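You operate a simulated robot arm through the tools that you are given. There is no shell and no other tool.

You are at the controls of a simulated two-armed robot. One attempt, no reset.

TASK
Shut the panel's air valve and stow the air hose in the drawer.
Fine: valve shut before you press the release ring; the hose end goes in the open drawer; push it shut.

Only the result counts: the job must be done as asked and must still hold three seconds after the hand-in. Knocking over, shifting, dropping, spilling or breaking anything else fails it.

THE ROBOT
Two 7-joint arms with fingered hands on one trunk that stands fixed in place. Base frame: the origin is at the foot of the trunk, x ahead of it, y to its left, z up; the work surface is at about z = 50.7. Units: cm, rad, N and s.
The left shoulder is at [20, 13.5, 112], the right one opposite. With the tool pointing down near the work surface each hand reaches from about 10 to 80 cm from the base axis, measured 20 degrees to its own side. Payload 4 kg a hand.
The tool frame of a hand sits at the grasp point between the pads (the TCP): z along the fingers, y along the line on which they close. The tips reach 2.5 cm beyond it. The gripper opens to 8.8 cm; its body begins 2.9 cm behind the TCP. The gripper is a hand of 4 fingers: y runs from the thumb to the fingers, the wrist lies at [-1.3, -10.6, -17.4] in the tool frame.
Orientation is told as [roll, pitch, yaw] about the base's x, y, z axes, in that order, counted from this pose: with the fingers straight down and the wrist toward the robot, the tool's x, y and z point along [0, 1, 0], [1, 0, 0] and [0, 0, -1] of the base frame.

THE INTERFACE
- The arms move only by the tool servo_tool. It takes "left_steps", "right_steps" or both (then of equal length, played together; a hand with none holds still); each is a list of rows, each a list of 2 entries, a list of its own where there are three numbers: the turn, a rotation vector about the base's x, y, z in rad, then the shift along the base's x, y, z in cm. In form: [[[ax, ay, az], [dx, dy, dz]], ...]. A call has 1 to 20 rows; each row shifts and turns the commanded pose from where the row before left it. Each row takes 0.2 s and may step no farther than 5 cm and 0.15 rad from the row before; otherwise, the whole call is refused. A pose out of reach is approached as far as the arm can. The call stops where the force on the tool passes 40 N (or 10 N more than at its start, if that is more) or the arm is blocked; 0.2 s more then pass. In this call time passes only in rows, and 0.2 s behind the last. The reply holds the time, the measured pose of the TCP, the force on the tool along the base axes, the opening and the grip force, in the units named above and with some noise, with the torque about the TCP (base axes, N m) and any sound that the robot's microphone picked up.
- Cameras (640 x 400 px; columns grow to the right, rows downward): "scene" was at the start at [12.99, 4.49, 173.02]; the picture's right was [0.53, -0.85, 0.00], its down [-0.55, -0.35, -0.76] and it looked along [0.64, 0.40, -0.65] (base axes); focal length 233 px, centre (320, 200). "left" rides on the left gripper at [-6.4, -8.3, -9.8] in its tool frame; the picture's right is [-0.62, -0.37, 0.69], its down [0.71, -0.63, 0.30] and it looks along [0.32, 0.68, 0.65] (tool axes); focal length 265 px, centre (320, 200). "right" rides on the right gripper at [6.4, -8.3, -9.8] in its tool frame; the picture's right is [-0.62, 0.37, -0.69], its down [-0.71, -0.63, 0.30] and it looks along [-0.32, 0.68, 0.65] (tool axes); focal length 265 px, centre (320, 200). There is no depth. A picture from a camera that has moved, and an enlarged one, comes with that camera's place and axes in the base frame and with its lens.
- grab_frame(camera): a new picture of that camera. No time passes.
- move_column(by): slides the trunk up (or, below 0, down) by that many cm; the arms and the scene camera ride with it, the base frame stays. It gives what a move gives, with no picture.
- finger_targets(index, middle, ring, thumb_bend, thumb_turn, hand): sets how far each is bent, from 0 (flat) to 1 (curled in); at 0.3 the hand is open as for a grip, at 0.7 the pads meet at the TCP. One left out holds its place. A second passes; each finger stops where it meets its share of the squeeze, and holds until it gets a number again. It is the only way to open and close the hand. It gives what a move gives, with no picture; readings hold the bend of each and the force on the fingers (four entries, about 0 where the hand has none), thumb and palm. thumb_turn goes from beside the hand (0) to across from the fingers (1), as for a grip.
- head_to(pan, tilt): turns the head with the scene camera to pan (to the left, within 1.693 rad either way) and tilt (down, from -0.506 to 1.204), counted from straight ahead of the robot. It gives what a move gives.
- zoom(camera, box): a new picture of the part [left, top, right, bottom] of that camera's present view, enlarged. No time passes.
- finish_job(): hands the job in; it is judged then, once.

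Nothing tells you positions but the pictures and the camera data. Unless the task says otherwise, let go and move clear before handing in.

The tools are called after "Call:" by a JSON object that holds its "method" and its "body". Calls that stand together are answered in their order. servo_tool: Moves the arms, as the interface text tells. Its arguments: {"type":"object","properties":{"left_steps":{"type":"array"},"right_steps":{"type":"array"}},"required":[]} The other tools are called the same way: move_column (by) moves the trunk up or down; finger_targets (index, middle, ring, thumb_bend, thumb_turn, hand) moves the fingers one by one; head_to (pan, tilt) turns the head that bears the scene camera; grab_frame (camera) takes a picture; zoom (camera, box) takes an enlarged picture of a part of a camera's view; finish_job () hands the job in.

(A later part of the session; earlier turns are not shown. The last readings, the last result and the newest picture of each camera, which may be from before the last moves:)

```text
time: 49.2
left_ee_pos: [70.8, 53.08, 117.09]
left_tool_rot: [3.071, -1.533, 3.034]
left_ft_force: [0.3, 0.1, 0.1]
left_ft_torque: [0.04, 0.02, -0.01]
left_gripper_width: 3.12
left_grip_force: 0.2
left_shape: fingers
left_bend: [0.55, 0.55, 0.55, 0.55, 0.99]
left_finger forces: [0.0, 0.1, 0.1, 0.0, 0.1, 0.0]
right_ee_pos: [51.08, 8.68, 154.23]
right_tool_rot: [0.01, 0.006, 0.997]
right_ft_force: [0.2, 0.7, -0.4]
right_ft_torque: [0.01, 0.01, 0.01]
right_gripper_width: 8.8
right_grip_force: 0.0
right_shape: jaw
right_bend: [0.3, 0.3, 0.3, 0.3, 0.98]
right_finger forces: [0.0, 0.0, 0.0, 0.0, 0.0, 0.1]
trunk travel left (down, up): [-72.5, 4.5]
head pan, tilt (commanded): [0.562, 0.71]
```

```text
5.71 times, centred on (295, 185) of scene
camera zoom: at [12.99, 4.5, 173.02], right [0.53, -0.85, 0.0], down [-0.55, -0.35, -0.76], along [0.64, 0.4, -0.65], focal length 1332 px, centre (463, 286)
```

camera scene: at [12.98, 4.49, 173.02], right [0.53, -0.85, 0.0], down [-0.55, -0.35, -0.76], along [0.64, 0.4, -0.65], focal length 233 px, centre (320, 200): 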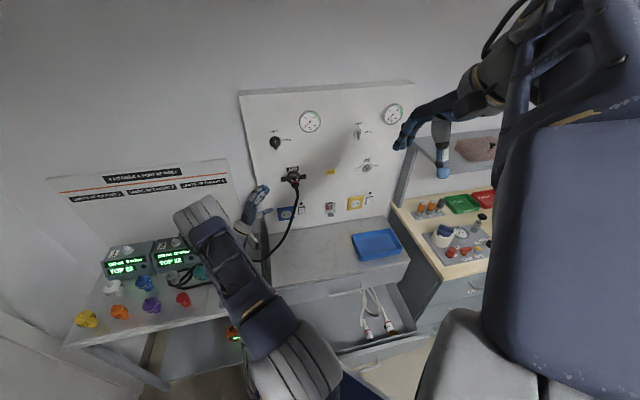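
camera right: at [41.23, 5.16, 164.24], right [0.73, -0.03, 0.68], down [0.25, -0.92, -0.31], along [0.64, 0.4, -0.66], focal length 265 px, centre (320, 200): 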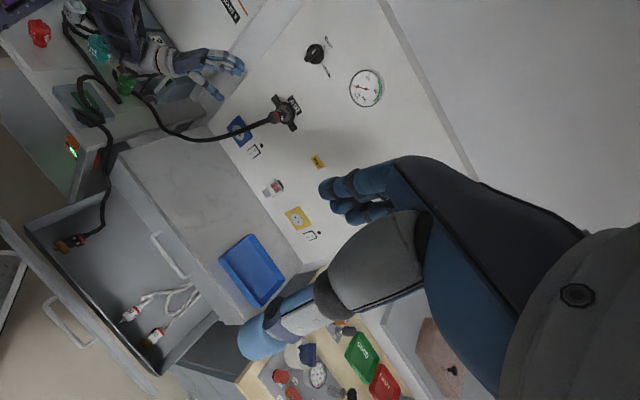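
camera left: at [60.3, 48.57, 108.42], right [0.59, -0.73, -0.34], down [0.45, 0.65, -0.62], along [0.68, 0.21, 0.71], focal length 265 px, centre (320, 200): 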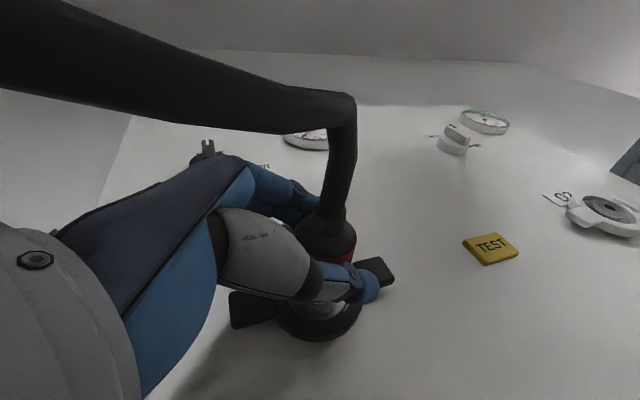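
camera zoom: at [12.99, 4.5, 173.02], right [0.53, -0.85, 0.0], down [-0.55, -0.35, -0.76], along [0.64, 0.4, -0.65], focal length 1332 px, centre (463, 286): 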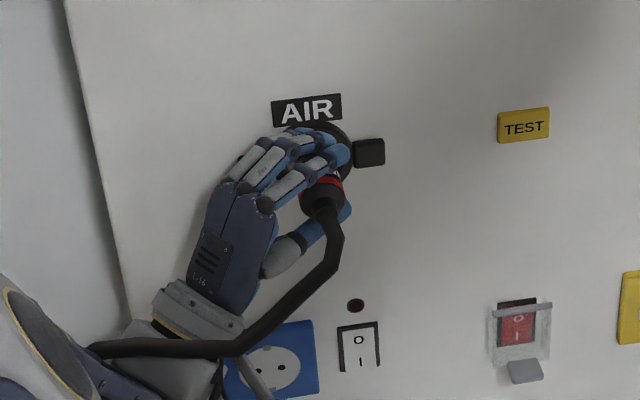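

The hand is loosely around the connector. Now I'll push toward the panel in small steps to press the ring with the fingertips, watching the force.

Call:
{"method": "servo_tool", "body": {"left_steps": [[[0, 0, 0], [0.29, 0.27, 0]], [[0, 0, 0], [0.29, 0.27, 0]], [[0, 0, 0], [0.29, 0.27, 0]]]}}

Call:
{"method": "zoom", "body": {"camera": "right", "box": [180, 60, 320, 150]}}

Call:
{"method": "zoom", "body": {"camera": "left", "box": [200, 180, 440, 360]}}

```text
time: 50.0
left_ee_pos: [71.91, 53.98, 117.2]
left_tool_rot: [3.058, -1.534, 3.047]
left_ft_force: [0.0, 0.7, 0.3]
left_ft_torque: [-0.02, -0.03, 0.04]
left_gripper_width: 3.08
left_grip_force: 0.5
left_shape: fingers
left_bend: [0.55, 0.55, 0.55, 0.55, 0.99]
left_finger forces: [0.0, 0.0, 0.6, 0.0, 0.0, 0.0]
right_ee_pos: [51.06, 8.74, 154.24]
right_tool_rot: [0.01, 0.008, 0.995]
right_ft_force: [0.3, -0.3, -0.1]
right_ft_torque: [0.02, 0.01, -0.02]
right_gripper_width: 8.81
right_grip_force: 0.0
right_shape: jaw
right_bend: [0.3, 0.3, 0.3, 0.3, 0.98]
right_finger forces: [0.0, 0.1, 0.0, 0.0, 0.0, 0.0]
trunk travel left (down, up): [-72.5, 4.5]
head pan, tilt (commanded): [0.562, 0.71]
```

```text
4.44 times, centred on (250, 105) of right
camera zoom: at [41.26, 5.15, 164.24], right [0.73, -0.03, 0.68], down [0.25, -0.92, -0.31], along [0.64, 0.4, -0.66], focal length 1180 px, centre (631, 622)
```

zoom: 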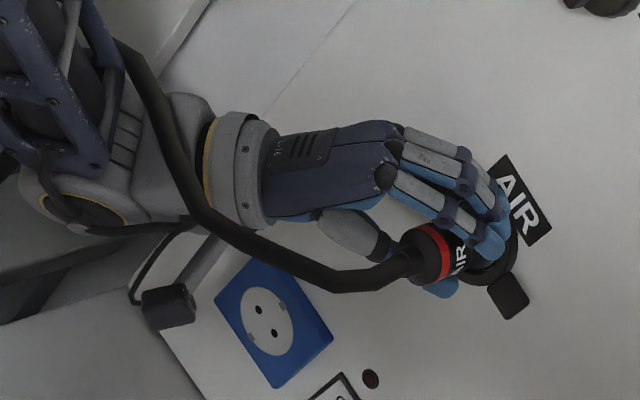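

```text
2.22 times, centred on (320, 270) of left
camera zoom: at [61.27, 49.42, 108.43], right [0.59, -0.73, -0.34], down [0.45, 0.65, -0.62], along [0.67, 0.21, 0.71], focal length 590 px, centre (320, 44)
```

zoom: 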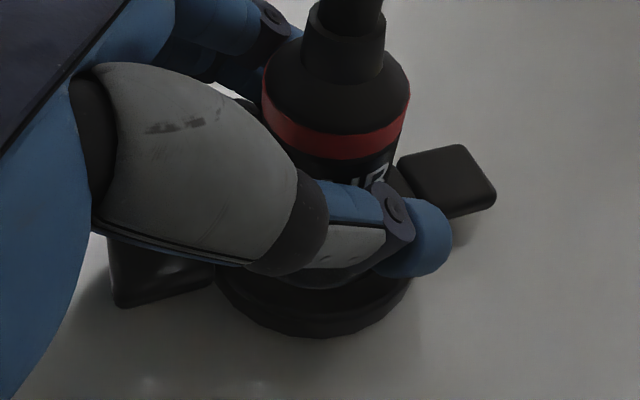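

The ring finger is just touching the collar (0.6 N). I'll take a light grip on the connector with index, middle and thumb so it stays held when released.

Call:
{"method": "finger_targets", "body": {"hand": "left", "index": 0.59, "middle": 0.59, "thumb_bend": 0.6}}

```text
time: 51.0
left_ee_pos: [71.83, 53.98, 117.12]
left_tool_rot: [3.072, -1.535, 3.035]
left_ft_force: [0.3, -0.5, -1.1]
left_ft_torque: [0.01, -0.01, 0.03]
left_gripper_width: 2.35
left_grip_force: 1.7
left_shape: fingers
left_bend: [0.59, 0.59, 0.54, 0.58, 0.99]
left_finger forces: [0.1, 0.0, 0.6, 0.1, 2.3, 0.0]
right_ee_pos: [51.09, 8.67, 154.11]
right_tool_rot: [0.01, 0.007, 0.996]
right_ft_force: [0.1, 0.9, -0.9]
right_ft_torque: [0.01, 0.01, 0.02]
right_gripper_width: 8.78
right_grip_force: 0.0
right_shape: jaw
right_bend: [0.3, 0.3, 0.3, 0.3, 0.98]
right_finger forces: [0.0, 0.0, 0.1, 0.1, 0.0, 0.1]
trunk travel left (down, up): [-72.5, 4.5]
head pan, tilt (commanded): [0.562, 0.71]
```

Call:
{"method": "finger_targets", "body": {"hand": "left", "index": 0.65, "middle": 0.65}}

Call:
{"method": "zoom", "body": {"camera": "right", "box": [180, 60, 320, 150]}}

Call:
{"method": "zoom", "body": {"camera": "left", "box": [200, 180, 440, 360]}}

```text
time: 52.0
left_ee_pos: [71.86, 53.9, 117.13]
left_tool_rot: [3.065, -1.534, 3.041]
left_ft_force: [0.7, 0.3, 1.7]
left_ft_torque: [0.0, -0.03, 0.01]
left_gripper_width: 1.92
left_grip_force: 3.3
left_shape: fingers
left_bend: [0.64, 0.62, 0.54, 0.58, 0.99]
left_finger forces: [1.6, 2.4, 0.6, 0.1, 2.6, 0.0]
right_ee_pos: [51.02, 8.71, 154.23]
right_tool_rot: [0.011, 0.008, 0.998]
right_ft_force: [-0.4, -0.1, 0.7]
right_ft_torque: [0.02, -0.01, -0.01]
right_gripper_width: 8.79
right_grip_force: 0.1
right_shape: jaw
right_bend: [0.3, 0.3, 0.3, 0.3, 0.98]
right_finger forces: [0.1, 0.0, 0.0, 0.0, 0.0, 0.1]
trunk travel left (down, up): [-72.5, 4.5]
head pan, tilt (commanded): [0.562, 0.71]
```

```text
4.44 times, centred on (250, 105) of right
camera zoom: at [41.26, 5.15, 164.24], right [0.73, -0.03, 0.68], down [0.25, -0.92, -0.31], along [0.64, 0.4, -0.66], focal length 1180 px, centre (631, 622)
```

zoom: 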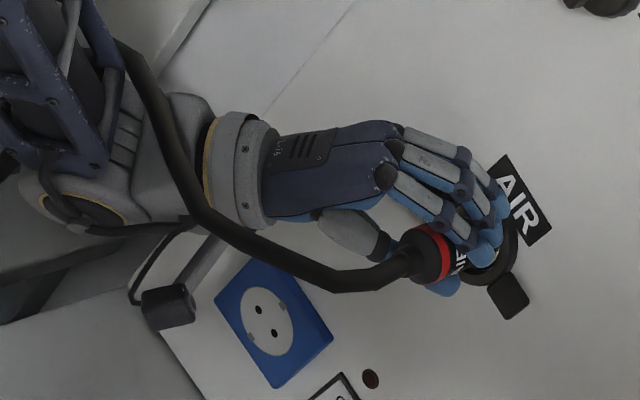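

```text
2.22 times, centred on (320, 270) of left
camera zoom: at [61.26, 49.41, 108.44], right [0.59, -0.73, -0.34], down [0.45, 0.65, -0.62], along [0.67, 0.21, 0.71], focal length 590 px, centre (320, 44)
```

zoom: 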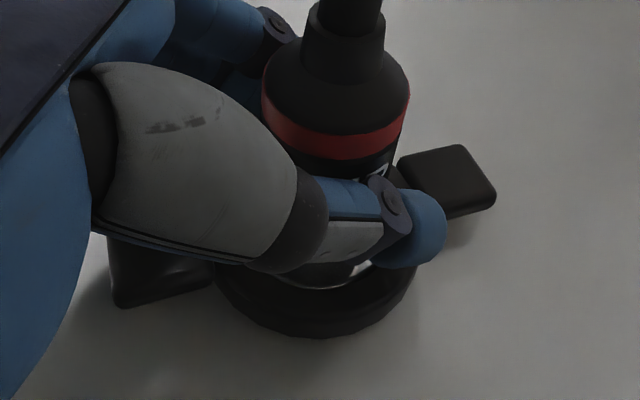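

I have a light grip: index 1.6, middle 2.4 and thumb 2.6 N. Now I'll press along the panel normal.

Call:
{"method": "servo_tool", "body": {"left_steps": [[[0, 0, 0], [0.22, 0.205, 0]], [[0, 0, 0], [0.22, 0.205, 0]], [[0, 0, 0], [0.22, 0.205, 0]]]}}

Call:
{"method": "zoom", "body": {"camera": "right", "box": [180, 60, 320, 150]}}

Call:
{"method": "zoom", "body": {"camera": "left", "box": [200, 180, 440, 360]}}

```text
time: 52.8
left_ee_pos: [72.37, 54.31, 117.3]
left_tool_rot: [3.052, -1.535, 3.05]
left_ft_force: [-28.8, -22.0, 2.0]
left_ft_torque: [0.32, -0.54, -0.2]
left_gripper_width: 1.84
left_grip_force: 18.6
left_shape: fingers
left_bend: [0.64, 0.63, 0.54, 0.58, 0.98]
left_finger forces: [0.5, 19.9, 13.4, 0.1, 4.2, 0.1]
right_ee_pos: [50.92, 8.58, 154.28]
right_tool_rot: [0.01, 0.005, 0.997]
right_ft_force: [0.7, 0.2, -1.3]
right_ft_torque: [0.0, 0.02, 0.01]
right_gripper_width: 8.79
right_grip_force: 0.1
right_shape: jaw
right_bend: [0.3, 0.3, 0.3, 0.3, 0.98]
right_finger forces: [0.0, 0.0, 0.0, 0.1, 0.0, 0.0]
trunk travel left (down, up): [-72.5, 4.5]
head pan, tilt (commanded): [0.562, 0.71]
```

```text
4.44 times, centred on (250, 105) of right
camera zoom: at [41.11, 5.03, 164.27], right [0.73, -0.03, 0.68], down [0.25, -0.92, -0.31], along [0.64, 0.4, -0.66], focal length 1180 px, centre (631, 622)
```

zoom: 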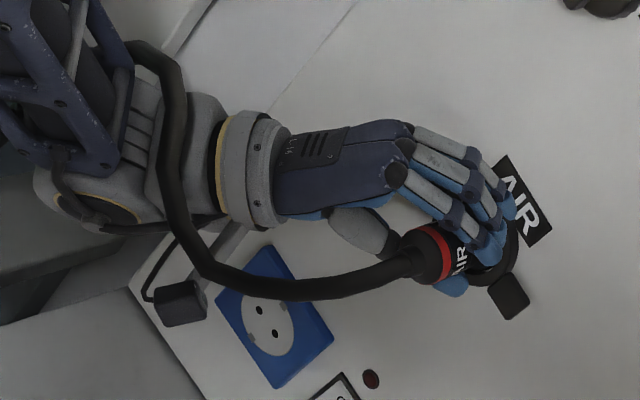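

```text
2.22 times, centred on (320, 270) of left
camera zoom: at [61.79, 49.89, 108.52], right [0.58, -0.74, -0.34], down [0.45, 0.65, -0.62], along [0.67, 0.2, 0.71], focal length 590 px, centre (320, 44)
```

zoom: 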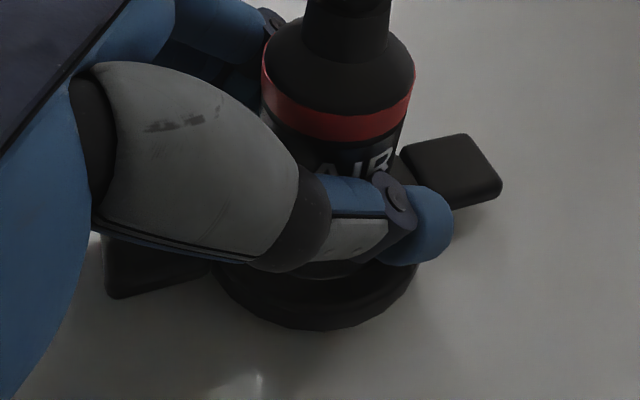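

The press force is about 36 N and the hose shape changed, so the ring may have released. I'll tighten the grip while still pressing, then pull straight out.

Call:
{"method": "finger_targets", "body": {"hand": "left", "index": 0.72, "middle": 0.72, "ring": 0.65, "thumb_bend": 0.7}}

Call:
{"method": "zoom", "body": {"camera": "right", "box": [180, 60, 320, 150]}}

Call:
{"method": "zoom", "body": {"camera": "left", "box": [200, 180, 440, 360]}}

```text
time: 53.8
left_ee_pos: [72.4, 54.35, 117.43]
left_tool_rot: [2.994, -1.529, 3.105]
left_ft_force: [-26.0, -29.0, 3.3]
left_ft_torque: [0.55, -0.75, -0.31]
left_gripper_width: 1.33
left_grip_force: 28.9
left_shape: fingers
left_bend: [0.71, 0.64, 0.56, 0.6, 0.97]
left_finger forces: [5.0, 19.5, 20.7, 0.1, 13.2, 0.1]
right_ee_pos: [51.0, 8.6, 154.29]
right_tool_rot: [0.011, 0.005, 0.999]
right_ft_force: [-0.2, 0.4, -0.1]
right_ft_torque: [0.0, 0.01, -0.01]
right_gripper_width: 8.78
right_grip_force: 0.1
right_shape: jaw
right_bend: [0.3, 0.3, 0.3, 0.3, 0.98]
right_finger forces: [0.0, 0.0, 0.1, 0.0, 0.0, 0.1]
trunk travel left (down, up): [-72.5, 4.5]
head pan, tilt (commanded): [0.562, 0.71]
```

```text
4.44 times, centred on (250, 105) of right
camera zoom: at [41.13, 5.01, 164.27], right [0.73, -0.03, 0.68], down [0.25, -0.92, -0.31], along [0.64, 0.4, -0.66], focal length 1180 px, centre (631, 622)
```

zoom: 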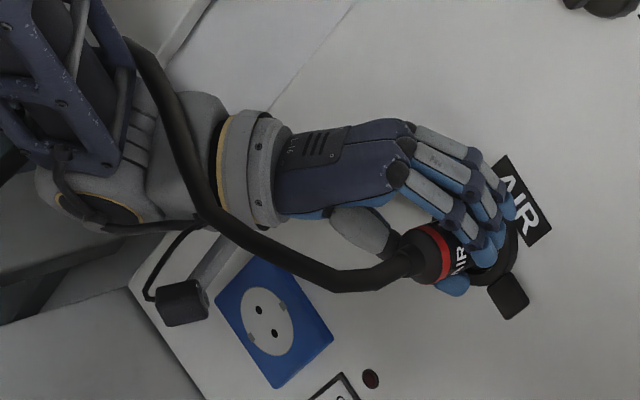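

```text
2.22 times, centred on (320, 270) of left
camera zoom: at [61.87, 49.9, 108.61], right [0.58, -0.74, -0.34], down [0.45, 0.65, -0.61], along [0.67, 0.2, 0.71], focal length 590 px, centre (320, 44)
```

zoom: 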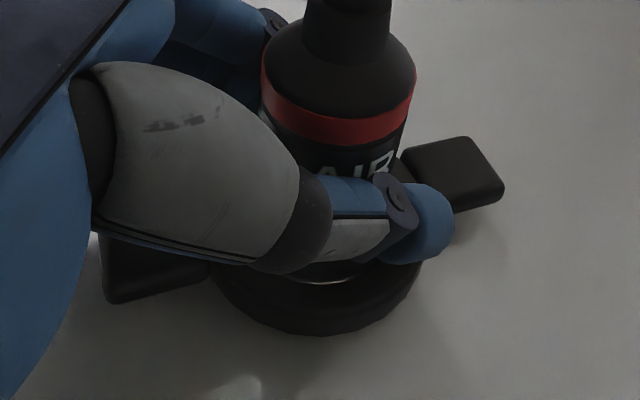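

I have a firm grip now (about 29 N) with the ring still under pressure. Pulling straight out along the normal.

Call:
{"method": "servo_tool", "body": {"left_steps": [[[0, 0, 0], [-0.29, -0.27, 0]], [[0, 0, 0], [-0.29, -0.27, 0]], [[0, 0, 0], [-0.29, -0.27, 0]], [[0, 0, 0], [-0.29, -0.27, 0]], [[0, 0, 0], [-0.29, -0.27, 0]]]}}

Call:
{"method": "zoom", "body": {"camera": "right", "box": [180, 60, 320, 150]}}

Call:
{"method": "zoom", "body": {"camera": "left", "box": [200, 180, 440, 360]}}

```text
time: 55.0
left_ee_pos: [70.96, 53.41, 117.14]
left_tool_rot: [3.075, -1.533, 3.034]
left_ft_force: [20.1, 12.2, 8.0]
left_ft_torque: [0.0, -0.07, 0.17]
left_gripper_width: 1.74
left_grip_force: 14.3
left_shape: fingers
left_bend: [0.71, 0.63, 0.62, 0.6, 1.0]
left_finger forces: [7.7, 7.5, 4.8, 0.0, 8.5, 0.0]
right_ee_pos: [51.2, 8.8, 154.2]
right_tool_rot: [0.011, 0.006, 0.996]
right_ft_force: [-0.7, 0.5, 0.5]
right_ft_torque: [-0.02, -0.01, -0.04]
right_gripper_width: 8.77
right_grip_force: 0.0
right_shape: jaw
right_bend: [0.3, 0.3, 0.3, 0.3, 0.98]
right_finger forces: [0.0, 0.0, 0.0, 0.0, 0.1, 0.0]
trunk travel left (down, up): [-72.5, 4.5]
head pan, tilt (commanded): [0.562, 0.71]
```

```text
4.44 times, centred on (250, 105) of right
camera zoom: at [41.33, 5.21, 164.22], right [0.73, -0.03, 0.68], down [0.25, -0.92, -0.31], along [0.64, 0.4, -0.66], focal length 1180 px, centre (631, 622)
```

zoom: 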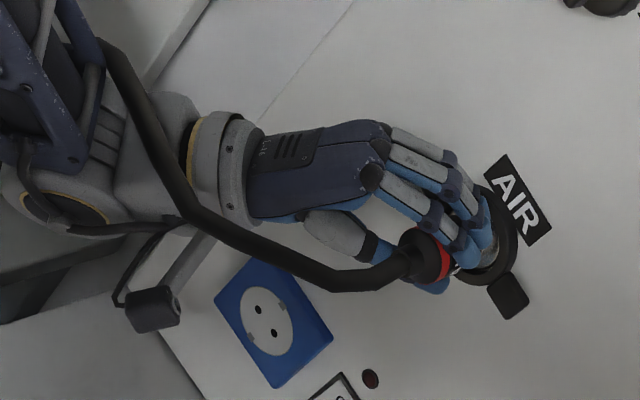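

```text
2.22 times, centred on (320, 270) of left
camera zoom: at [60.46, 48.83, 108.44], right [0.59, -0.73, -0.34], down [0.45, 0.65, -0.62], along [0.67, 0.21, 0.71], focal length 590 px, centre (320, 44)
```

zoom: 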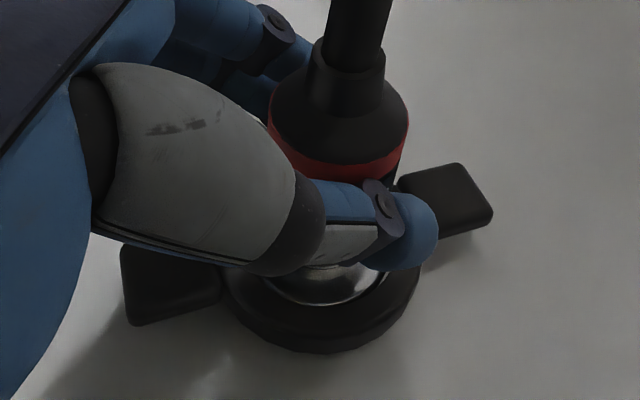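

The fingers slid back on the connector and it resisted with about 24 N, so it's still latched. I need to see whether the ring actually moved, so I'll take a close look at it now as a reference.

Call:
{"method": "zoom", "body": {"camera": "right", "box": [265, 85, 315, 135]}}

Call:
{"method": "zoom", "body": {"camera": "scene", "box": [270, 155, 320, 205]}}

Call:
{"method": "zoom", "body": {"camera": "left", "box": [230, 230, 400, 340]}}

```text
8.00 times, centred on (290, 110) of right
camera zoom: at [41.33, 5.21, 164.22], right [0.73, -0.03, 0.68], down [0.25, -0.92, -0.31], along [0.64, 0.4, -0.66], focal length 2123 px, centre (560, 920)
```

zoom: 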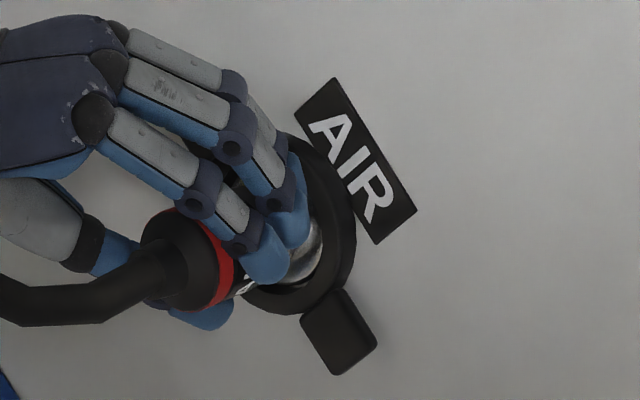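

```text
8.00 times, centred on (295, 180) of scene
camera zoom: at [13.07, 4.55, 173.02], right [0.53, -0.85, 0.0], down [-0.55, -0.35, -0.76], along [0.64, 0.4, -0.65], focal length 1865 px, centre (520, 360)
```

zoom: 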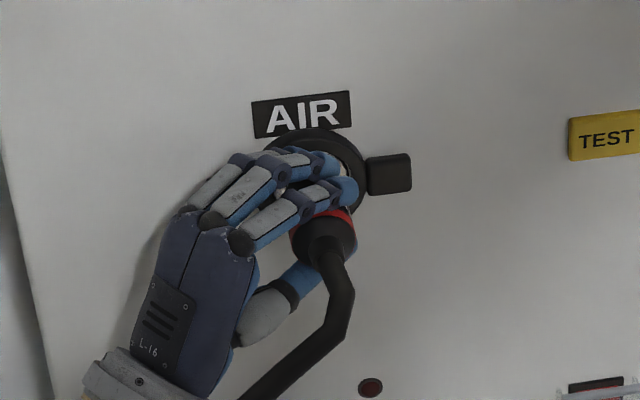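

```text
3.64 times, centred on (315, 285) of left
camera zoom: at [60.46, 48.83, 108.44], right [0.59, -0.73, -0.34], down [0.45, 0.65, -0.62], along [0.67, 0.21, 0.71], focal length 965 px, centre (338, -109)
```

zoom: 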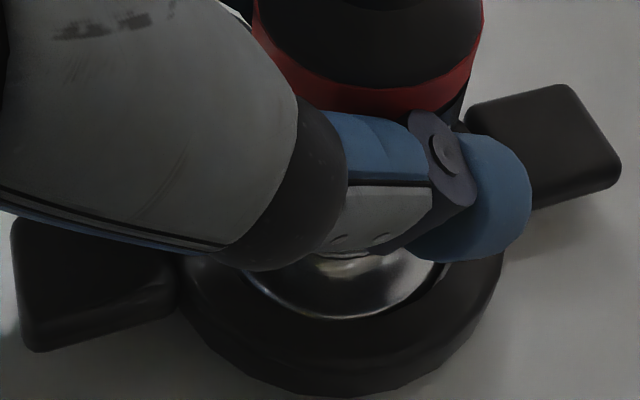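

The collar is the black outer ring with a chrome dish inside, and my fingertips may have been pressing on the connector or chrome instead. I'll open the fingers slightly so they bear only on the black collar, keeping the connector caged, and press again.

Call:
{"method": "finger_targets", "body": {"hand": "left", "index": 0.52, "middle": 0.5, "ring": 0.5, "thumb_bend": 0.52}}

Call:
{"method": "servo_tool", "body": {"left_steps": [[[0, 0, 0], [0.29, 0.27, 0]], [[0, 0, 0], [0.29, 0.27, 0]], [[0, 0, 0], [0.22, 0.2, 0]]]}}

Call:
{"method": "zoom", "body": {"camera": "right", "box": [265, 85, 315, 135]}}

Call:
{"method": "zoom", "body": {"camera": "left", "box": [200, 180, 440, 360]}}

```text
time: 56.0
left_ee_pos: [70.92, 53.29, 117.19]
left_tool_rot: [3.073, -1.533, 3.036]
left_ft_force: [0.7, 0.3, 1.1]
left_ft_torque: [0.03, 0.01, -0.01]
left_gripper_width: 3.66
left_grip_force: 0.1
left_shape: fingers
left_bend: [0.52, 0.5, 0.5, 0.52, 0.99]
left_finger forces: [0.1, 0.0, 0.0, 0.0, 0.0, 0.1]
right_ee_pos: [51.09, 8.76, 154.09]
right_tool_rot: [0.009, 0.008, 0.997]
right_ft_force: [-0.1, 0.7, -0.3]
right_ft_torque: [0.03, -0.01, 0.02]
right_gripper_width: 8.8
right_grip_force: 0.0
right_shape: jaw
right_bend: [0.3, 0.3, 0.3, 0.3, 0.98]
right_finger forces: [0.0, 0.0, 0.0, 0.0, 0.0, 0.1]
trunk travel left (down, up): [-72.5, 4.5]
head pan, tilt (commanded): [0.562, 0.71]
```

```text
time: 56.8
left_ee_pos: [71.76, 53.89, 117.04]
left_tool_rot: [3.07, -1.534, 3.034]
left_ft_force: [-0.1, 0.2, -0.5]
left_ft_torque: [0.01, -0.02, 0.0]
left_gripper_width: 3.66
left_grip_force: 0.0
left_shape: fingers
left_bend: [0.52, 0.5, 0.5, 0.52, 0.99]
left_finger forces: [0.0, 0.1, 0.0, 0.1, 0.1, 0.0]
right_ee_pos: [51.15, 8.72, 154.18]
right_tool_rot: [0.011, 0.004, 0.997]
right_ft_force: [0.7, 1.2, -0.3]
right_ft_torque: [-0.01, 0.03, 0.04]
right_gripper_width: 8.78
right_grip_force: 0.0
right_shape: jaw
right_bend: [0.3, 0.3, 0.3, 0.3, 0.98]
right_finger forces: [0.0, 0.0, 0.1, 0.0, 0.0, 0.0]
trunk travel left (down, up): [-72.5, 4.5]
head pan, tilt (commanded): [0.562, 0.71]
```

```text
8.00 times, centred on (290, 110) of right
camera zoom: at [41.26, 5.15, 164.23], right [0.73, -0.03, 0.68], down [0.25, -0.92, -0.31], along [0.64, 0.4, -0.66], focal length 2123 px, centre (560, 920)
```

zoom: 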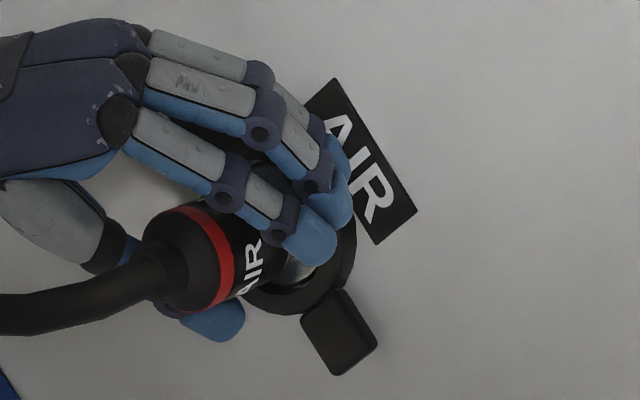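

```text
2.22 times, centred on (320, 270) of left
camera zoom: at [61.3, 49.41, 108.35], right [0.59, -0.73, -0.34], down [0.45, 0.65, -0.62], along [0.68, 0.21, 0.71], focal length 590 px, centre (320, 44)
```

zoom: 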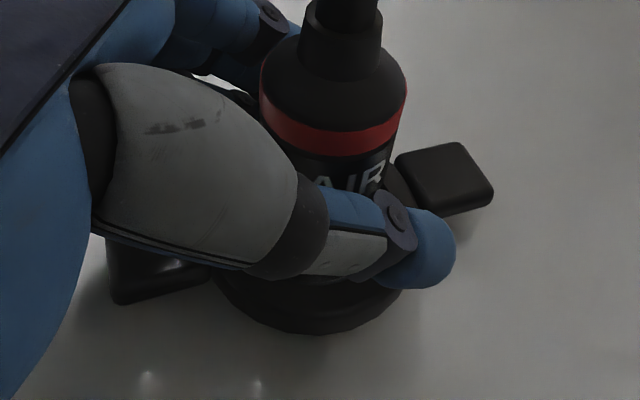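

The fingertips are now over the black collar. Pressing in small steps.

Call:
{"method": "servo_tool", "body": {"left_steps": [[[0, 0, 0], [0.2, 0.187, 0]], [[0, 0, 0], [0.2, 0.187, 0]], [[0, 0, 0], [0.2, 0.187, 0]]]}}

Call:
{"method": "zoom", "body": {"camera": "right", "box": [265, 85, 315, 135]}}

Call:
{"method": "zoom", "body": {"camera": "left", "box": [200, 180, 440, 360]}}

```text
time: 57.6
left_ee_pos: [72.36, 54.46, 117.11]
left_tool_rot: [3.067, -1.535, 3.039]
left_ft_force: [-11.1, -7.7, 0.8]
left_ft_torque: [0.18, -0.4, 0.01]
left_gripper_width: 3.68
left_grip_force: 6.7
left_shape: fingers
left_bend: [0.52, 0.5, 0.49, 0.52, 0.99]
left_finger forces: [0.0, 0.0, 13.6, 0.0, 0.0, 0.1]
right_ee_pos: [51.09, 8.67, 154.23]
right_tool_rot: [0.011, 0.005, 0.998]
right_ft_force: [-0.1, 0.7, 0.5]
right_ft_torque: [-0.01, 0.0, 0.01]
right_gripper_width: 8.8
right_grip_force: 0.0
right_shape: jaw
right_bend: [0.3, 0.3, 0.3, 0.3, 0.98]
right_finger forces: [0.0, 0.1, 0.0, 0.0, 0.0, 0.1]
trunk travel left (down, up): [-72.5, 4.5]
head pan, tilt (commanded): [0.562, 0.71]
```

```text
8.00 times, centred on (290, 110) of right
camera zoom: at [41.2, 5.11, 164.25], right [0.73, -0.03, 0.68], down [0.25, -0.92, -0.31], along [0.64, 0.4, -0.66], focal length 2123 px, centre (560, 920)
```

zoom: 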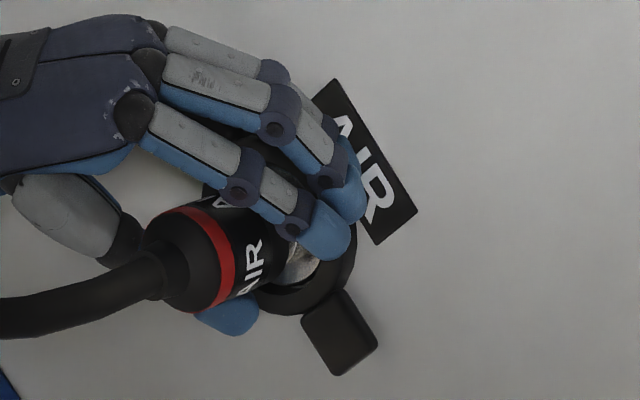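

```text
2.22 times, centred on (320, 270) of left
camera zoom: at [61.81, 49.93, 108.39], right [0.59, -0.73, -0.34], down [0.45, 0.65, -0.62], along [0.68, 0.21, 0.71], focal length 590 px, centre (320, 44)
```

zoom: 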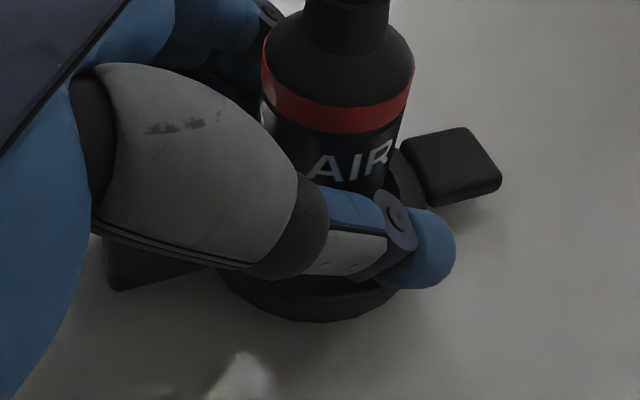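

The ring finger alone now presses the collar at 13.6 N. I'll keep pressing.

Call:
{"method": "servo_tool", "body": {"left_steps": [[[0, 0, 0], [0.2, 0.187, 0]], [[0, 0, 0], [0.2, 0.187, 0]]]}}

Call:
{"method": "zoom", "body": {"camera": "right", "box": [265, 85, 315, 135]}}

Call:
{"method": "zoom", "body": {"camera": "left", "box": [200, 180, 440, 360]}}

```text
time: 58.2
left_ee_pos: [72.48, 54.78, 117.29]
left_tool_rot: [3.054, -1.532, 3.05]
left_ft_force: [-27.8, -14.9, -1.7]
left_ft_torque: [0.38, -0.82, 0.02]
left_gripper_width: 3.64
left_grip_force: 16.4
left_shape: fingers
left_bend: [0.52, 0.5, 0.48, 0.52, 0.99]
left_finger forces: [0.1, 0.0, 32.1, 0.1, 0.1, 0.1]
right_ee_pos: [50.87, 8.66, 154.16]
right_tool_rot: [0.011, 0.005, 0.995]
right_ft_force: [-0.3, 0.7, -0.1]
right_ft_torque: [0.0, -0.02, 0.0]
right_gripper_width: 8.75
right_grip_force: 0.1
right_shape: jaw
right_bend: [0.3, 0.3, 0.3, 0.3, 0.98]
right_finger forces: [0.0, 0.0, 0.0, 0.0, 0.0, 0.0]
trunk travel left (down, up): [-72.5, 4.5]
head pan, tilt (commanded): [0.562, 0.71]
```

```text
8.00 times, centred on (290, 110) of right
camera zoom: at [41.13, 5.08, 164.26], right [0.73, -0.03, 0.68], down [0.25, -0.92, -0.31], along [0.64, 0.4, -0.66], focal length 2123 px, centre (560, 920)
```

zoom: 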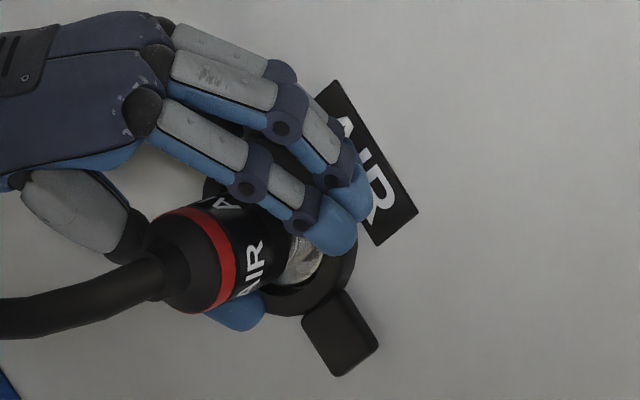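

```text
2.22 times, centred on (320, 270) of left
camera zoom: at [62.07, 50.3, 108.39], right [0.59, -0.73, -0.34], down [0.45, 0.65, -0.62], along [0.67, 0.21, 0.71], focal length 590 px, centre (320, 44)
```

zoom: 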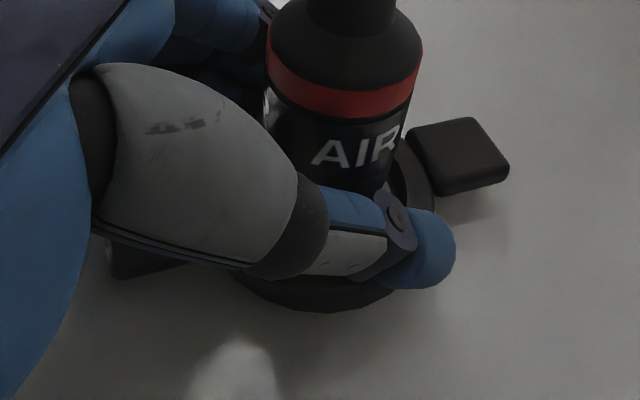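

The ring finger reads 32 N, but the ears haven't visibly moved. I'll check exactly what that fingertip is touching.

Call:
{"method": "zoom", "body": {"camera": "scene", "box": [275, 155, 315, 195]}}

Call:
{"method": "zoom", "body": {"camera": "left", "box": [180, 100, 420, 300]}}

```text
10.00 times, centred on (295, 175) of scene
camera zoom: at [12.85, 4.42, 173.03], right [0.53, -0.85, 0.0], down [-0.55, -0.35, -0.76], along [0.64, 0.4, -0.65], focal length 2331 px, centre (570, 450)
```

zoom: 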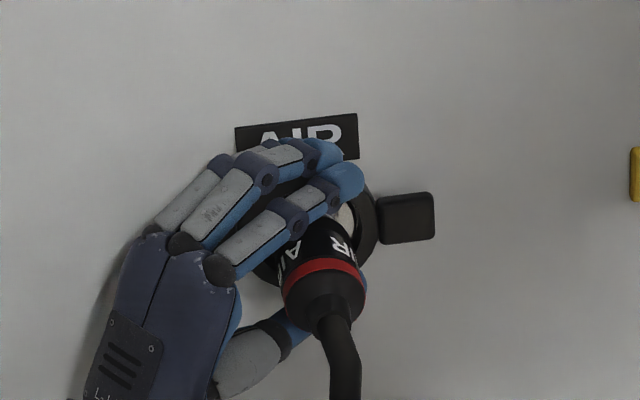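

```text
2.00 times, centred on (300, 200) of left
camera zoom: at [62.07, 50.3, 108.39], right [0.59, -0.73, -0.34], down [0.45, 0.65, -0.62], along [0.67, 0.21, 0.71], focal length 531 px, centre (360, 200)
```

zoom: 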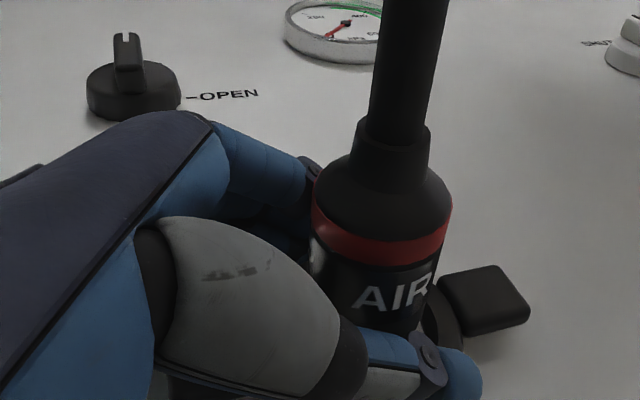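

The ring fingertip sits above the collar and is pressing the bare panel just under the AIR label, because the connector axis is about 0.6 cm lower than my TCP. I'll back off, lower the hand slightly and bend the fingers more so they land on the collar face.

Call:
{"method": "servo_tool", "body": {"left_steps": [[[0, 0, 0], [-0.5, -0.47, 0]], [[0, 0, 0], [-0.6, -0.56, 0]], [[0, 0, 0], [0, 0, -0.4]], [[0, 0, 0], [0, 0, -0.4]]]}}

Call:
{"method": "finger_targets", "body": {"hand": "left", "index": 0.56, "middle": 0.57, "ring": 0.58, "thumb_bend": 0.52}}

Call:
{"method": "zoom", "body": {"camera": "scene", "box": [275, 155, 315, 195]}}

Call:
{"method": "zoom", "body": {"camera": "left", "box": [180, 160, 420, 360]}}

```text
time: 59.2
left_ee_pos: [71.56, 53.94, 116.37]
left_tool_rot: [3.057, -1.535, 3.05]
left_ft_force: [-0.2, -0.2, 1.7]
left_ft_torque: [0.03, -0.06, -0.02]
left_gripper_width: 3.73
left_grip_force: 0.4
left_shape: fingers
left_bend: [0.52, 0.5, 0.49, 0.52, 0.99]
left_finger forces: [0.7, 0.0, 1.0, 0.1, 0.1, 0.0]
right_ee_pos: [51.09, 8.71, 154.27]
right_tool_rot: [0.011, 0.006, 0.997]
right_ft_force: [0.0, 1.1, 0.2]
right_ft_torque: [-0.05, 0.03, -0.02]
right_gripper_width: 8.79
right_grip_force: 0.0
right_shape: jaw
right_bend: [0.3, 0.3, 0.3, 0.3, 0.98]
right_finger forces: [0.0, 0.1, 0.0, 0.1, 0.1, 0.1]
trunk travel left (down, up): [-72.5, 4.5]
head pan, tilt (commanded): [0.562, 0.71]
```

```text
time: 60.2
left_ee_pos: [71.55, 53.91, 116.49]
left_tool_rot: [3.055, -1.533, 3.051]
left_ft_force: [-1.4, -0.2, 9.9]
left_ft_torque: [0.15, -0.19, -0.01]
left_gripper_width: 3.48
left_grip_force: 4.4
left_shape: fingers
left_bend: [0.54, 0.54, 0.51, 0.52, 0.99]
left_finger forces: [2.6, 1.6, 5.2, 0.0, 0.1, 0.1]
right_ee_pos: [51.11, 8.67, 154.21]
right_tool_rot: [0.01, 0.007, 0.996]
right_ft_force: [-0.3, 0.0, -0.7]
right_ft_torque: [0.02, 0.01, 0.0]
right_gripper_width: 8.79
right_grip_force: 0.1
right_shape: jaw
right_bend: [0.3, 0.3, 0.3, 0.3, 0.98]
right_finger forces: [0.0, 0.0, 0.0, 0.0, 0.0, 0.0]
trunk travel left (down, up): [-72.5, 4.5]
head pan, tilt (commanded): [0.562, 0.71]
```

```text
10.00 times, centred on (295, 175) of scene
camera zoom: at [12.95, 4.47, 173.03], right [0.53, -0.85, 0.0], down [-0.55, -0.35, -0.76], along [0.64, 0.4, -0.65], focal length 2331 px, centre (570, 450)
```

zoom: 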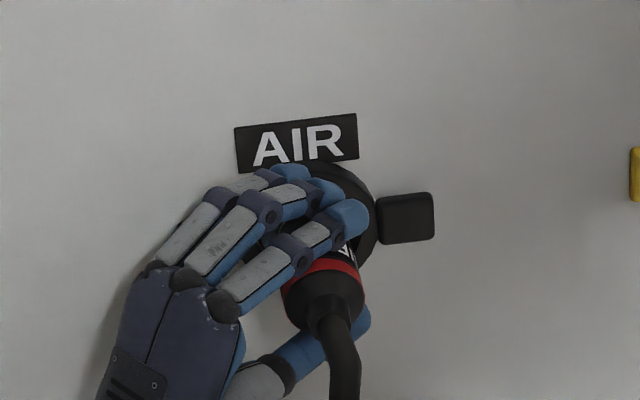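

```text
2.00 times, centred on (300, 260) of left
camera zoom: at [61.06, 49.35, 107.69], right [0.59, -0.73, -0.34], down [0.45, 0.65, -0.62], along [0.67, 0.21, 0.71], focal length 531 px, centre (360, 80)
```

zoom: 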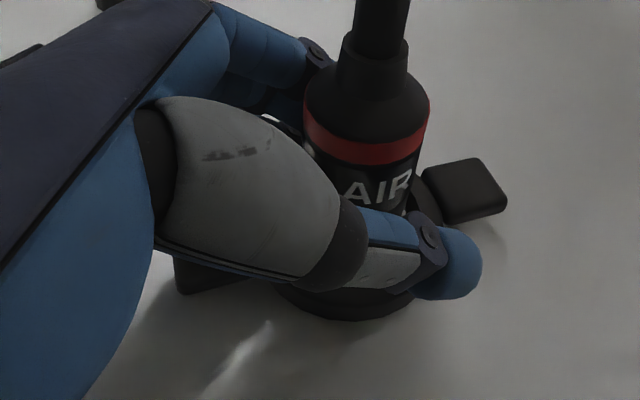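

The ring finger came down on top of the collar's rim, so I'm about 1 cm too deep. I'll lift the fingers, back off 1 cm, bend them in front of the collar face and press again.

Call:
{"method": "finger_targets", "body": {"hand": "left", "index": 0.48, "middle": 0.46, "ring": 0.44}}

Call:
{"method": "servo_tool", "body": {"left_steps": [[[0, 0, 0], [-0.45, -0.42, 0]], [[0, 0, 0], [-0.45, -0.42, 0]]]}}

Call:
{"method": "finger_targets", "body": {"hand": "left", "index": 0.54, "middle": 0.56, "ring": 0.58}}

Call:
{"method": "zoom", "body": {"camera": "scene", "box": [275, 155, 315, 195]}}

Call:
{"method": "zoom", "body": {"camera": "right", "box": [265, 85, 315, 135]}}

```text
time: 61.2
left_ee_pos: [71.52, 53.89, 116.35]
left_tool_rot: [3.071, -1.533, 3.035]
left_ft_force: [-1.0, -0.3, 0.3]
left_ft_torque: [-0.02, 0.03, -0.01]
left_gripper_width: 4.16
left_grip_force: 0.1
left_shape: fingers
left_bend: [0.48, 0.46, 0.44, 0.52, 0.99]
left_finger forces: [0.1, 0.0, 0.0, 0.1, 0.0, 0.1]
right_ee_pos: [51.06, 8.77, 154.18]
right_tool_rot: [0.009, 0.008, 0.997]
right_ft_force: [-0.9, 0.0, -0.2]
right_ft_torque: [-0.05, -0.01, -0.01]
right_gripper_width: 8.78
right_grip_force: 0.1
right_shape: jaw
right_bend: [0.3, 0.3, 0.3, 0.3, 0.98]
right_finger forces: [0.0, 0.0, 0.0, 0.1, 0.0, 0.1]
trunk travel left (down, up): [-72.5, 4.5]
head pan, tilt (commanded): [0.562, 0.71]
```

```text
time: 61.8
left_ee_pos: [70.55, 53.08, 116.43]
left_tool_rot: [3.082, -1.534, 3.026]
left_ft_force: [-0.7, -0.4, -0.3]
left_ft_torque: [0.0, -0.01, -0.02]
left_gripper_width: 4.14
left_grip_force: 0.1
left_shape: fingers
left_bend: [0.48, 0.46, 0.44, 0.52, 0.99]
left_finger forces: [0.0, 0.0, 0.0, 0.0, 0.0, 0.0]
right_ee_pos: [51.15, 8.64, 154.35]
right_tool_rot: [0.012, 0.006, 0.997]
right_ft_force: [0.2, -0.4, 0.7]
right_ft_torque: [-0.02, -0.02, 0.06]
right_gripper_width: 8.8
right_grip_force: 0.0
right_shape: jaw
right_bend: [0.3, 0.3, 0.3, 0.3, 0.98]
right_finger forces: [0.0, 0.1, 0.1, 0.0, 0.1, 0.1]
trunk travel left (down, up): [-72.5, 4.5]
head pan, tilt (commanded): [0.562, 0.71]
```

```text
time: 62.8
left_ee_pos: [70.73, 53.13, 116.49]
left_tool_rot: [3.06, -1.532, 3.045]
left_ft_force: [-0.1, -0.1, 5.3]
left_ft_torque: [0.05, -0.13, 0.0]
left_gripper_width: 3.58
left_grip_force: 2.3
left_shape: fingers
left_bend: [0.53, 0.54, 0.54, 0.52, 0.99]
left_finger forces: [1.4, 1.7, 2.7, 0.1, 0.0, 0.1]
right_ee_pos: [51.0, 8.77, 154.17]
right_tool_rot: [0.009, 0.007, 0.997]
right_ft_force: [0.5, -1.1, -0.7]
right_ft_torque: [-0.02, 0.02, -0.02]
right_gripper_width: 8.8
right_grip_force: 0.0
right_shape: jaw
right_bend: [0.3, 0.3, 0.3, 0.3, 0.98]
right_finger forces: [0.1, 0.1, 0.0, 0.1, 0.0, 0.1]
trunk travel left (down, up): [-72.5, 4.5]
head pan, tilt (commanded): [0.562, 0.71]
```

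```text
10.00 times, centred on (295, 175) of scene
camera zoom: at [12.97, 4.48, 173.03], right [0.53, -0.85, 0.0], down [-0.55, -0.35, -0.76], along [0.64, 0.4, -0.65], focal length 2331 px, centre (570, 450)
```

zoom: 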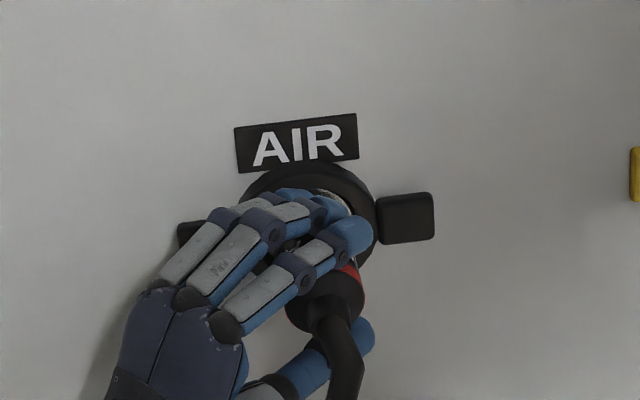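

```text
8.00 times, centred on (290, 110) of right
camera zoom: at [41.24, 5.14, 164.24], right [0.73, -0.03, 0.68], down [0.25, -0.92, -0.31], along [0.64, 0.4, -0.66], focal length 2123 px, centre (560, 920)
```

zoom: 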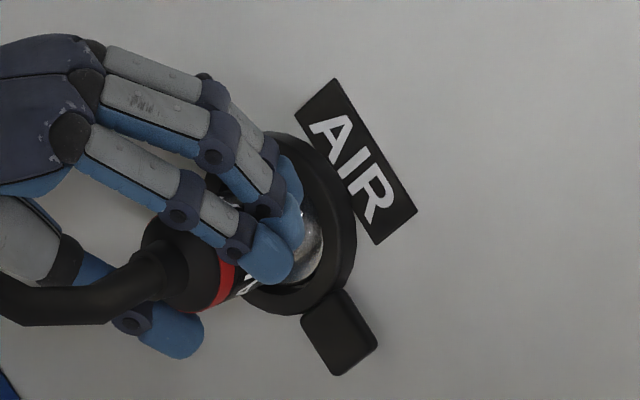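

Now the fingers lie in front of the collar face on top of the connector. Pressing along the normal in small steps.

Call:
{"method": "servo_tool", "body": {"left_steps": [[[0, 0, 0], [0.25, 0.235, 0]], [[0, 0, 0], [0.25, 0.235, 0]], [[0, 0, 0], [0.25, 0.235, 0]]]}}

Call:
{"method": "zoom", "body": {"camera": "scene", "box": [275, 155, 315, 195]}}

Call:
{"method": "zoom", "body": {"camera": "right", "box": [265, 85, 315, 135]}}

```text
time: 63.6
left_ee_pos: [71.41, 53.65, 116.41]
left_tool_rot: [3.059, -1.532, 3.047]
left_ft_force: [-8.8, -5.5, 6.9]
left_ft_torque: [0.17, -0.3, 0.04]
left_gripper_width: 3.68
left_grip_force: 5.7
left_shape: fingers
left_bend: [0.52, 0.54, 0.55, 0.52, 0.99]
left_finger forces: [2.2, 1.9, 8.0, 0.0, 0.1, 0.0]
right_ee_pos: [51.15, 8.66, 154.09]
right_tool_rot: [0.012, 0.006, 0.996]
right_ft_force: [0.0, -0.6, 0.1]
right_ft_torque: [-0.03, -0.02, 0.0]
right_gripper_width: 8.75
right_grip_force: 0.0
right_shape: jaw
right_bend: [0.3, 0.3, 0.3, 0.3, 0.98]
right_finger forces: [0.0, 0.1, 0.0, 0.0, 0.1, 0.0]
trunk travel left (down, up): [-72.5, 4.5]
head pan, tilt (commanded): [0.562, 0.71]
```

```text
10.00 times, centred on (295, 175) of scene
camera zoom: at [12.93, 4.46, 173.03], right [0.53, -0.85, 0.0], down [-0.55, -0.35, -0.76], along [0.64, 0.4, -0.65], focal length 2331 px, centre (570, 450)
```

zoom: 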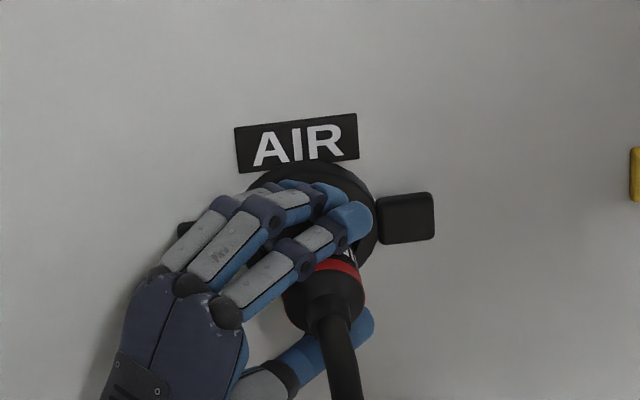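

```text
8.00 times, centred on (290, 110) of right
camera zoom: at [41.2, 5.11, 164.25], right [0.73, -0.03, 0.68], down [0.25, -0.92, -0.31], along [0.64, 0.4, -0.66], focal length 2123 px, centre (560, 920)
```

zoom: 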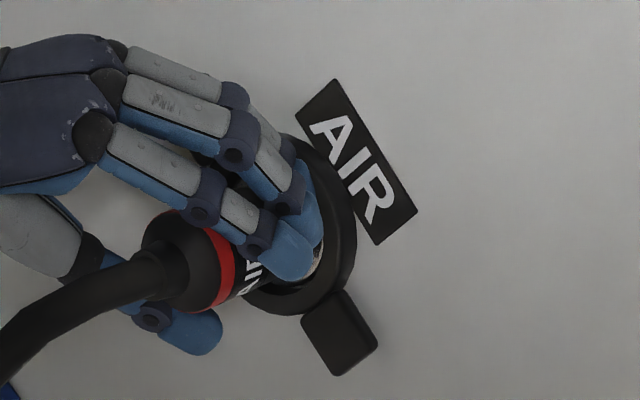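

The ring finger is on the collar face (8 N). I'll continue pressing and watch the ears.

Call:
{"method": "servo_tool", "body": {"left_steps": [[[0, 0, 0], [0.2, 0.187, 0]], [[0, 0, 0], [0.2, 0.187, 0]]]}}

Call:
{"method": "zoom", "body": {"camera": "scene", "box": [275, 155, 315, 195]}}

Call:
{"method": "zoom", "body": {"camera": "right", "box": [265, 85, 315, 135]}}

```text
time: 64.2
left_ee_pos: [71.68, 53.94, 116.31]
left_tool_rot: [3.035, -1.534, 3.069]
left_ft_force: [-25.4, -17.3, 3.0]
left_ft_torque: [0.47, -0.55, -0.06]
left_gripper_width: 3.69
left_grip_force: 16.8
left_shape: fingers
left_bend: [0.52, 0.54, 0.53, 0.52, 0.99]
left_finger forces: [1.7, 1.5, 30.8, 0.0, 0.1, 0.0]
right_ee_pos: [51.01, 8.68, 154.18]
right_tool_rot: [0.012, 0.004, 0.997]
right_ft_force: [0.1, -0.2, -0.1]
right_ft_torque: [-0.01, 0.02, 0.0]
right_gripper_width: 8.78
right_grip_force: 0.0
right_shape: jaw
right_bend: [0.3, 0.3, 0.3, 0.3, 0.98]
right_finger forces: [0.1, 0.0, 0.1, 0.0, 0.0, 0.0]
trunk travel left (down, up): [-72.5, 4.5]
head pan, tilt (commanded): [0.562, 0.71]
```

```text
10.00 times, centred on (295, 175) of scene
camera zoom: at [12.84, 4.39, 173.04], right [0.53, -0.85, 0.0], down [-0.55, -0.35, -0.76], along [0.64, 0.4, -0.65], focal length 2331 px, centre (570, 450)
```

zoom: 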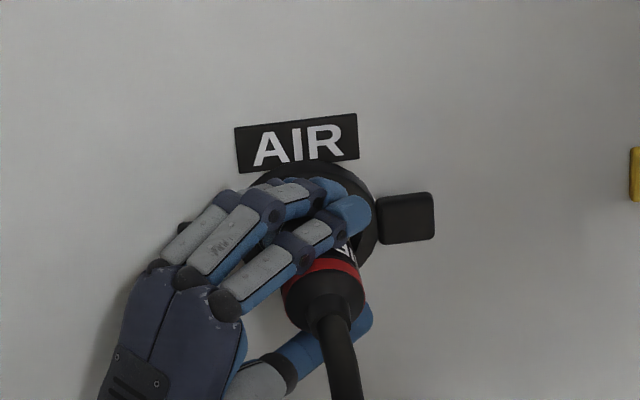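

```text
8.00 times, centred on (290, 110) of right
camera zoom: at [41.11, 5.05, 164.27], right [0.73, -0.03, 0.68], down [0.25, -0.92, -0.31], along [0.64, 0.4, -0.66], focal length 2123 px, centre (560, 920)
```

zoom: 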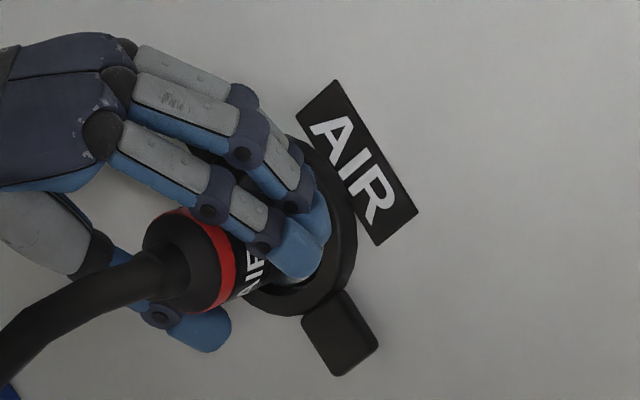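

Even with 31 N on the collar centre, the ears don't move, so the ears themselves probably have to be pressed. New plan: hold the connector firmly with the left hand and try to reach the right ear, at about [77, 53, 117], with the right index finger. First I'll set a firm left grip.

Call:
{"method": "servo_tool", "body": {"left_steps": [[[0, 0, 0], [-0.4, -0.37, 0]], [[0, 0, 0], [-0.4, -0.37, 0]]]}}

Call:
{"method": "finger_targets", "body": {"hand": "left", "index": 0.72, "middle": 0.72, "ring": 0.72, "thumb_bend": 0.72}}

Call:
{"method": "zoom", "body": {"camera": "right", "box": [180, 60, 340, 160]}}

Call:
{"method": "zoom", "body": {"camera": "left", "box": [180, 160, 420, 360]}}

```text
time: 64.8
left_ee_pos: [71.13, 53.37, 116.34]
left_tool_rot: [3.102, -1.534, 3.01]
left_ft_force: [4.2, 2.5, 4.1]
left_ft_torque: [-0.06, 0.03, 0.02]
left_gripper_width: 3.66
left_grip_force: 2.8
left_shape: fingers
left_bend: [0.52, 0.54, 0.55, 0.52, 0.99]
left_finger forces: [1.7, 1.5, 2.5, 0.0, 0.0, 0.1]
right_ee_pos: [51.18, 8.74, 154.28]
right_tool_rot: [0.011, 0.006, 0.996]
right_ft_force: [0.7, 0.0, 0.5]
right_ft_torque: [-0.02, 0.01, 0.0]
right_gripper_width: 8.79
right_grip_force: 0.0
right_shape: jaw
right_bend: [0.3, 0.3, 0.3, 0.3, 0.98]
right_finger forces: [0.0, 0.1, 0.0, 0.1, 0.1, 0.0]
trunk travel left (down, up): [-72.5, 4.5]
head pan, tilt (commanded): [0.562, 0.71]
```

```text
time: 65.8
left_ee_pos: [71.15, 53.31, 116.69]
left_tool_rot: [3.043, -1.53, 3.06]
left_ft_force: [15.7, 7.5, 26.6]
left_ft_torque: [0.06, -0.23, 0.05]
left_gripper_width: 1.44
left_grip_force: 19.1
left_shape: fingers
left_bend: [0.55, 0.59, 0.59, 0.66, 0.99]
left_finger forces: [12.7, 9.2, 11.4, 0.0, 5.2, 0.0]
right_ee_pos: [51.05, 8.72, 154.16]
right_tool_rot: [0.01, 0.007, 0.996]
right_ft_force: [-0.3, 1.0, 0.5]
right_ft_torque: [0.01, -0.03, 0.01]
right_gripper_width: 8.77
right_grip_force: 0.0
right_shape: jaw
right_bend: [0.3, 0.3, 0.3, 0.3, 0.98]
right_finger forces: [0.0, 0.0, 0.1, 0.0, 0.0, 0.0]
trunk travel left (down, up): [-72.5, 4.5]
head pan, tilt (commanded): [0.562, 0.71]
```

```text
4.00 times, centred on (260, 110) of right
camera zoom: at [41.25, 5.13, 164.25], right [0.73, -0.03, 0.68], down [0.25, -0.92, -0.31], along [0.64, 0.4, -0.66], focal length 1062 px, centre (560, 560)
```

zoom: 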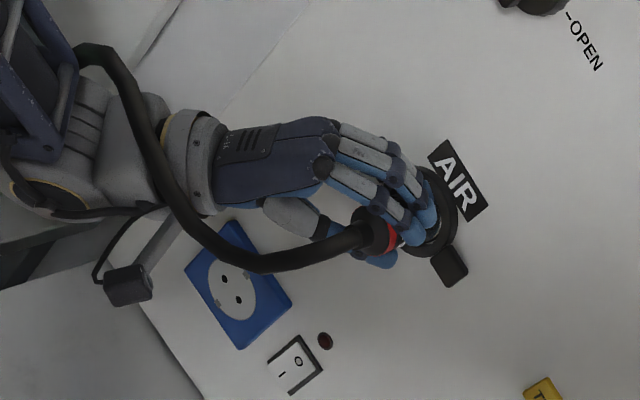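

```text
2.00 times, centred on (300, 260) of left
camera zoom: at [60.63, 48.75, 107.78], right [0.59, -0.73, -0.34], down [0.45, 0.65, -0.61], along [0.67, 0.21, 0.71], focal length 531 px, centre (360, 80)
```

zoom: 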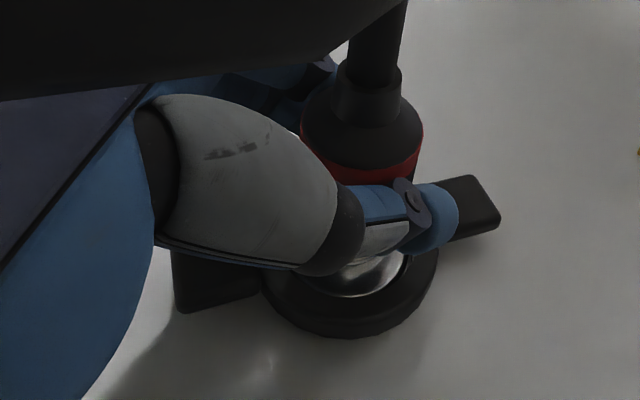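

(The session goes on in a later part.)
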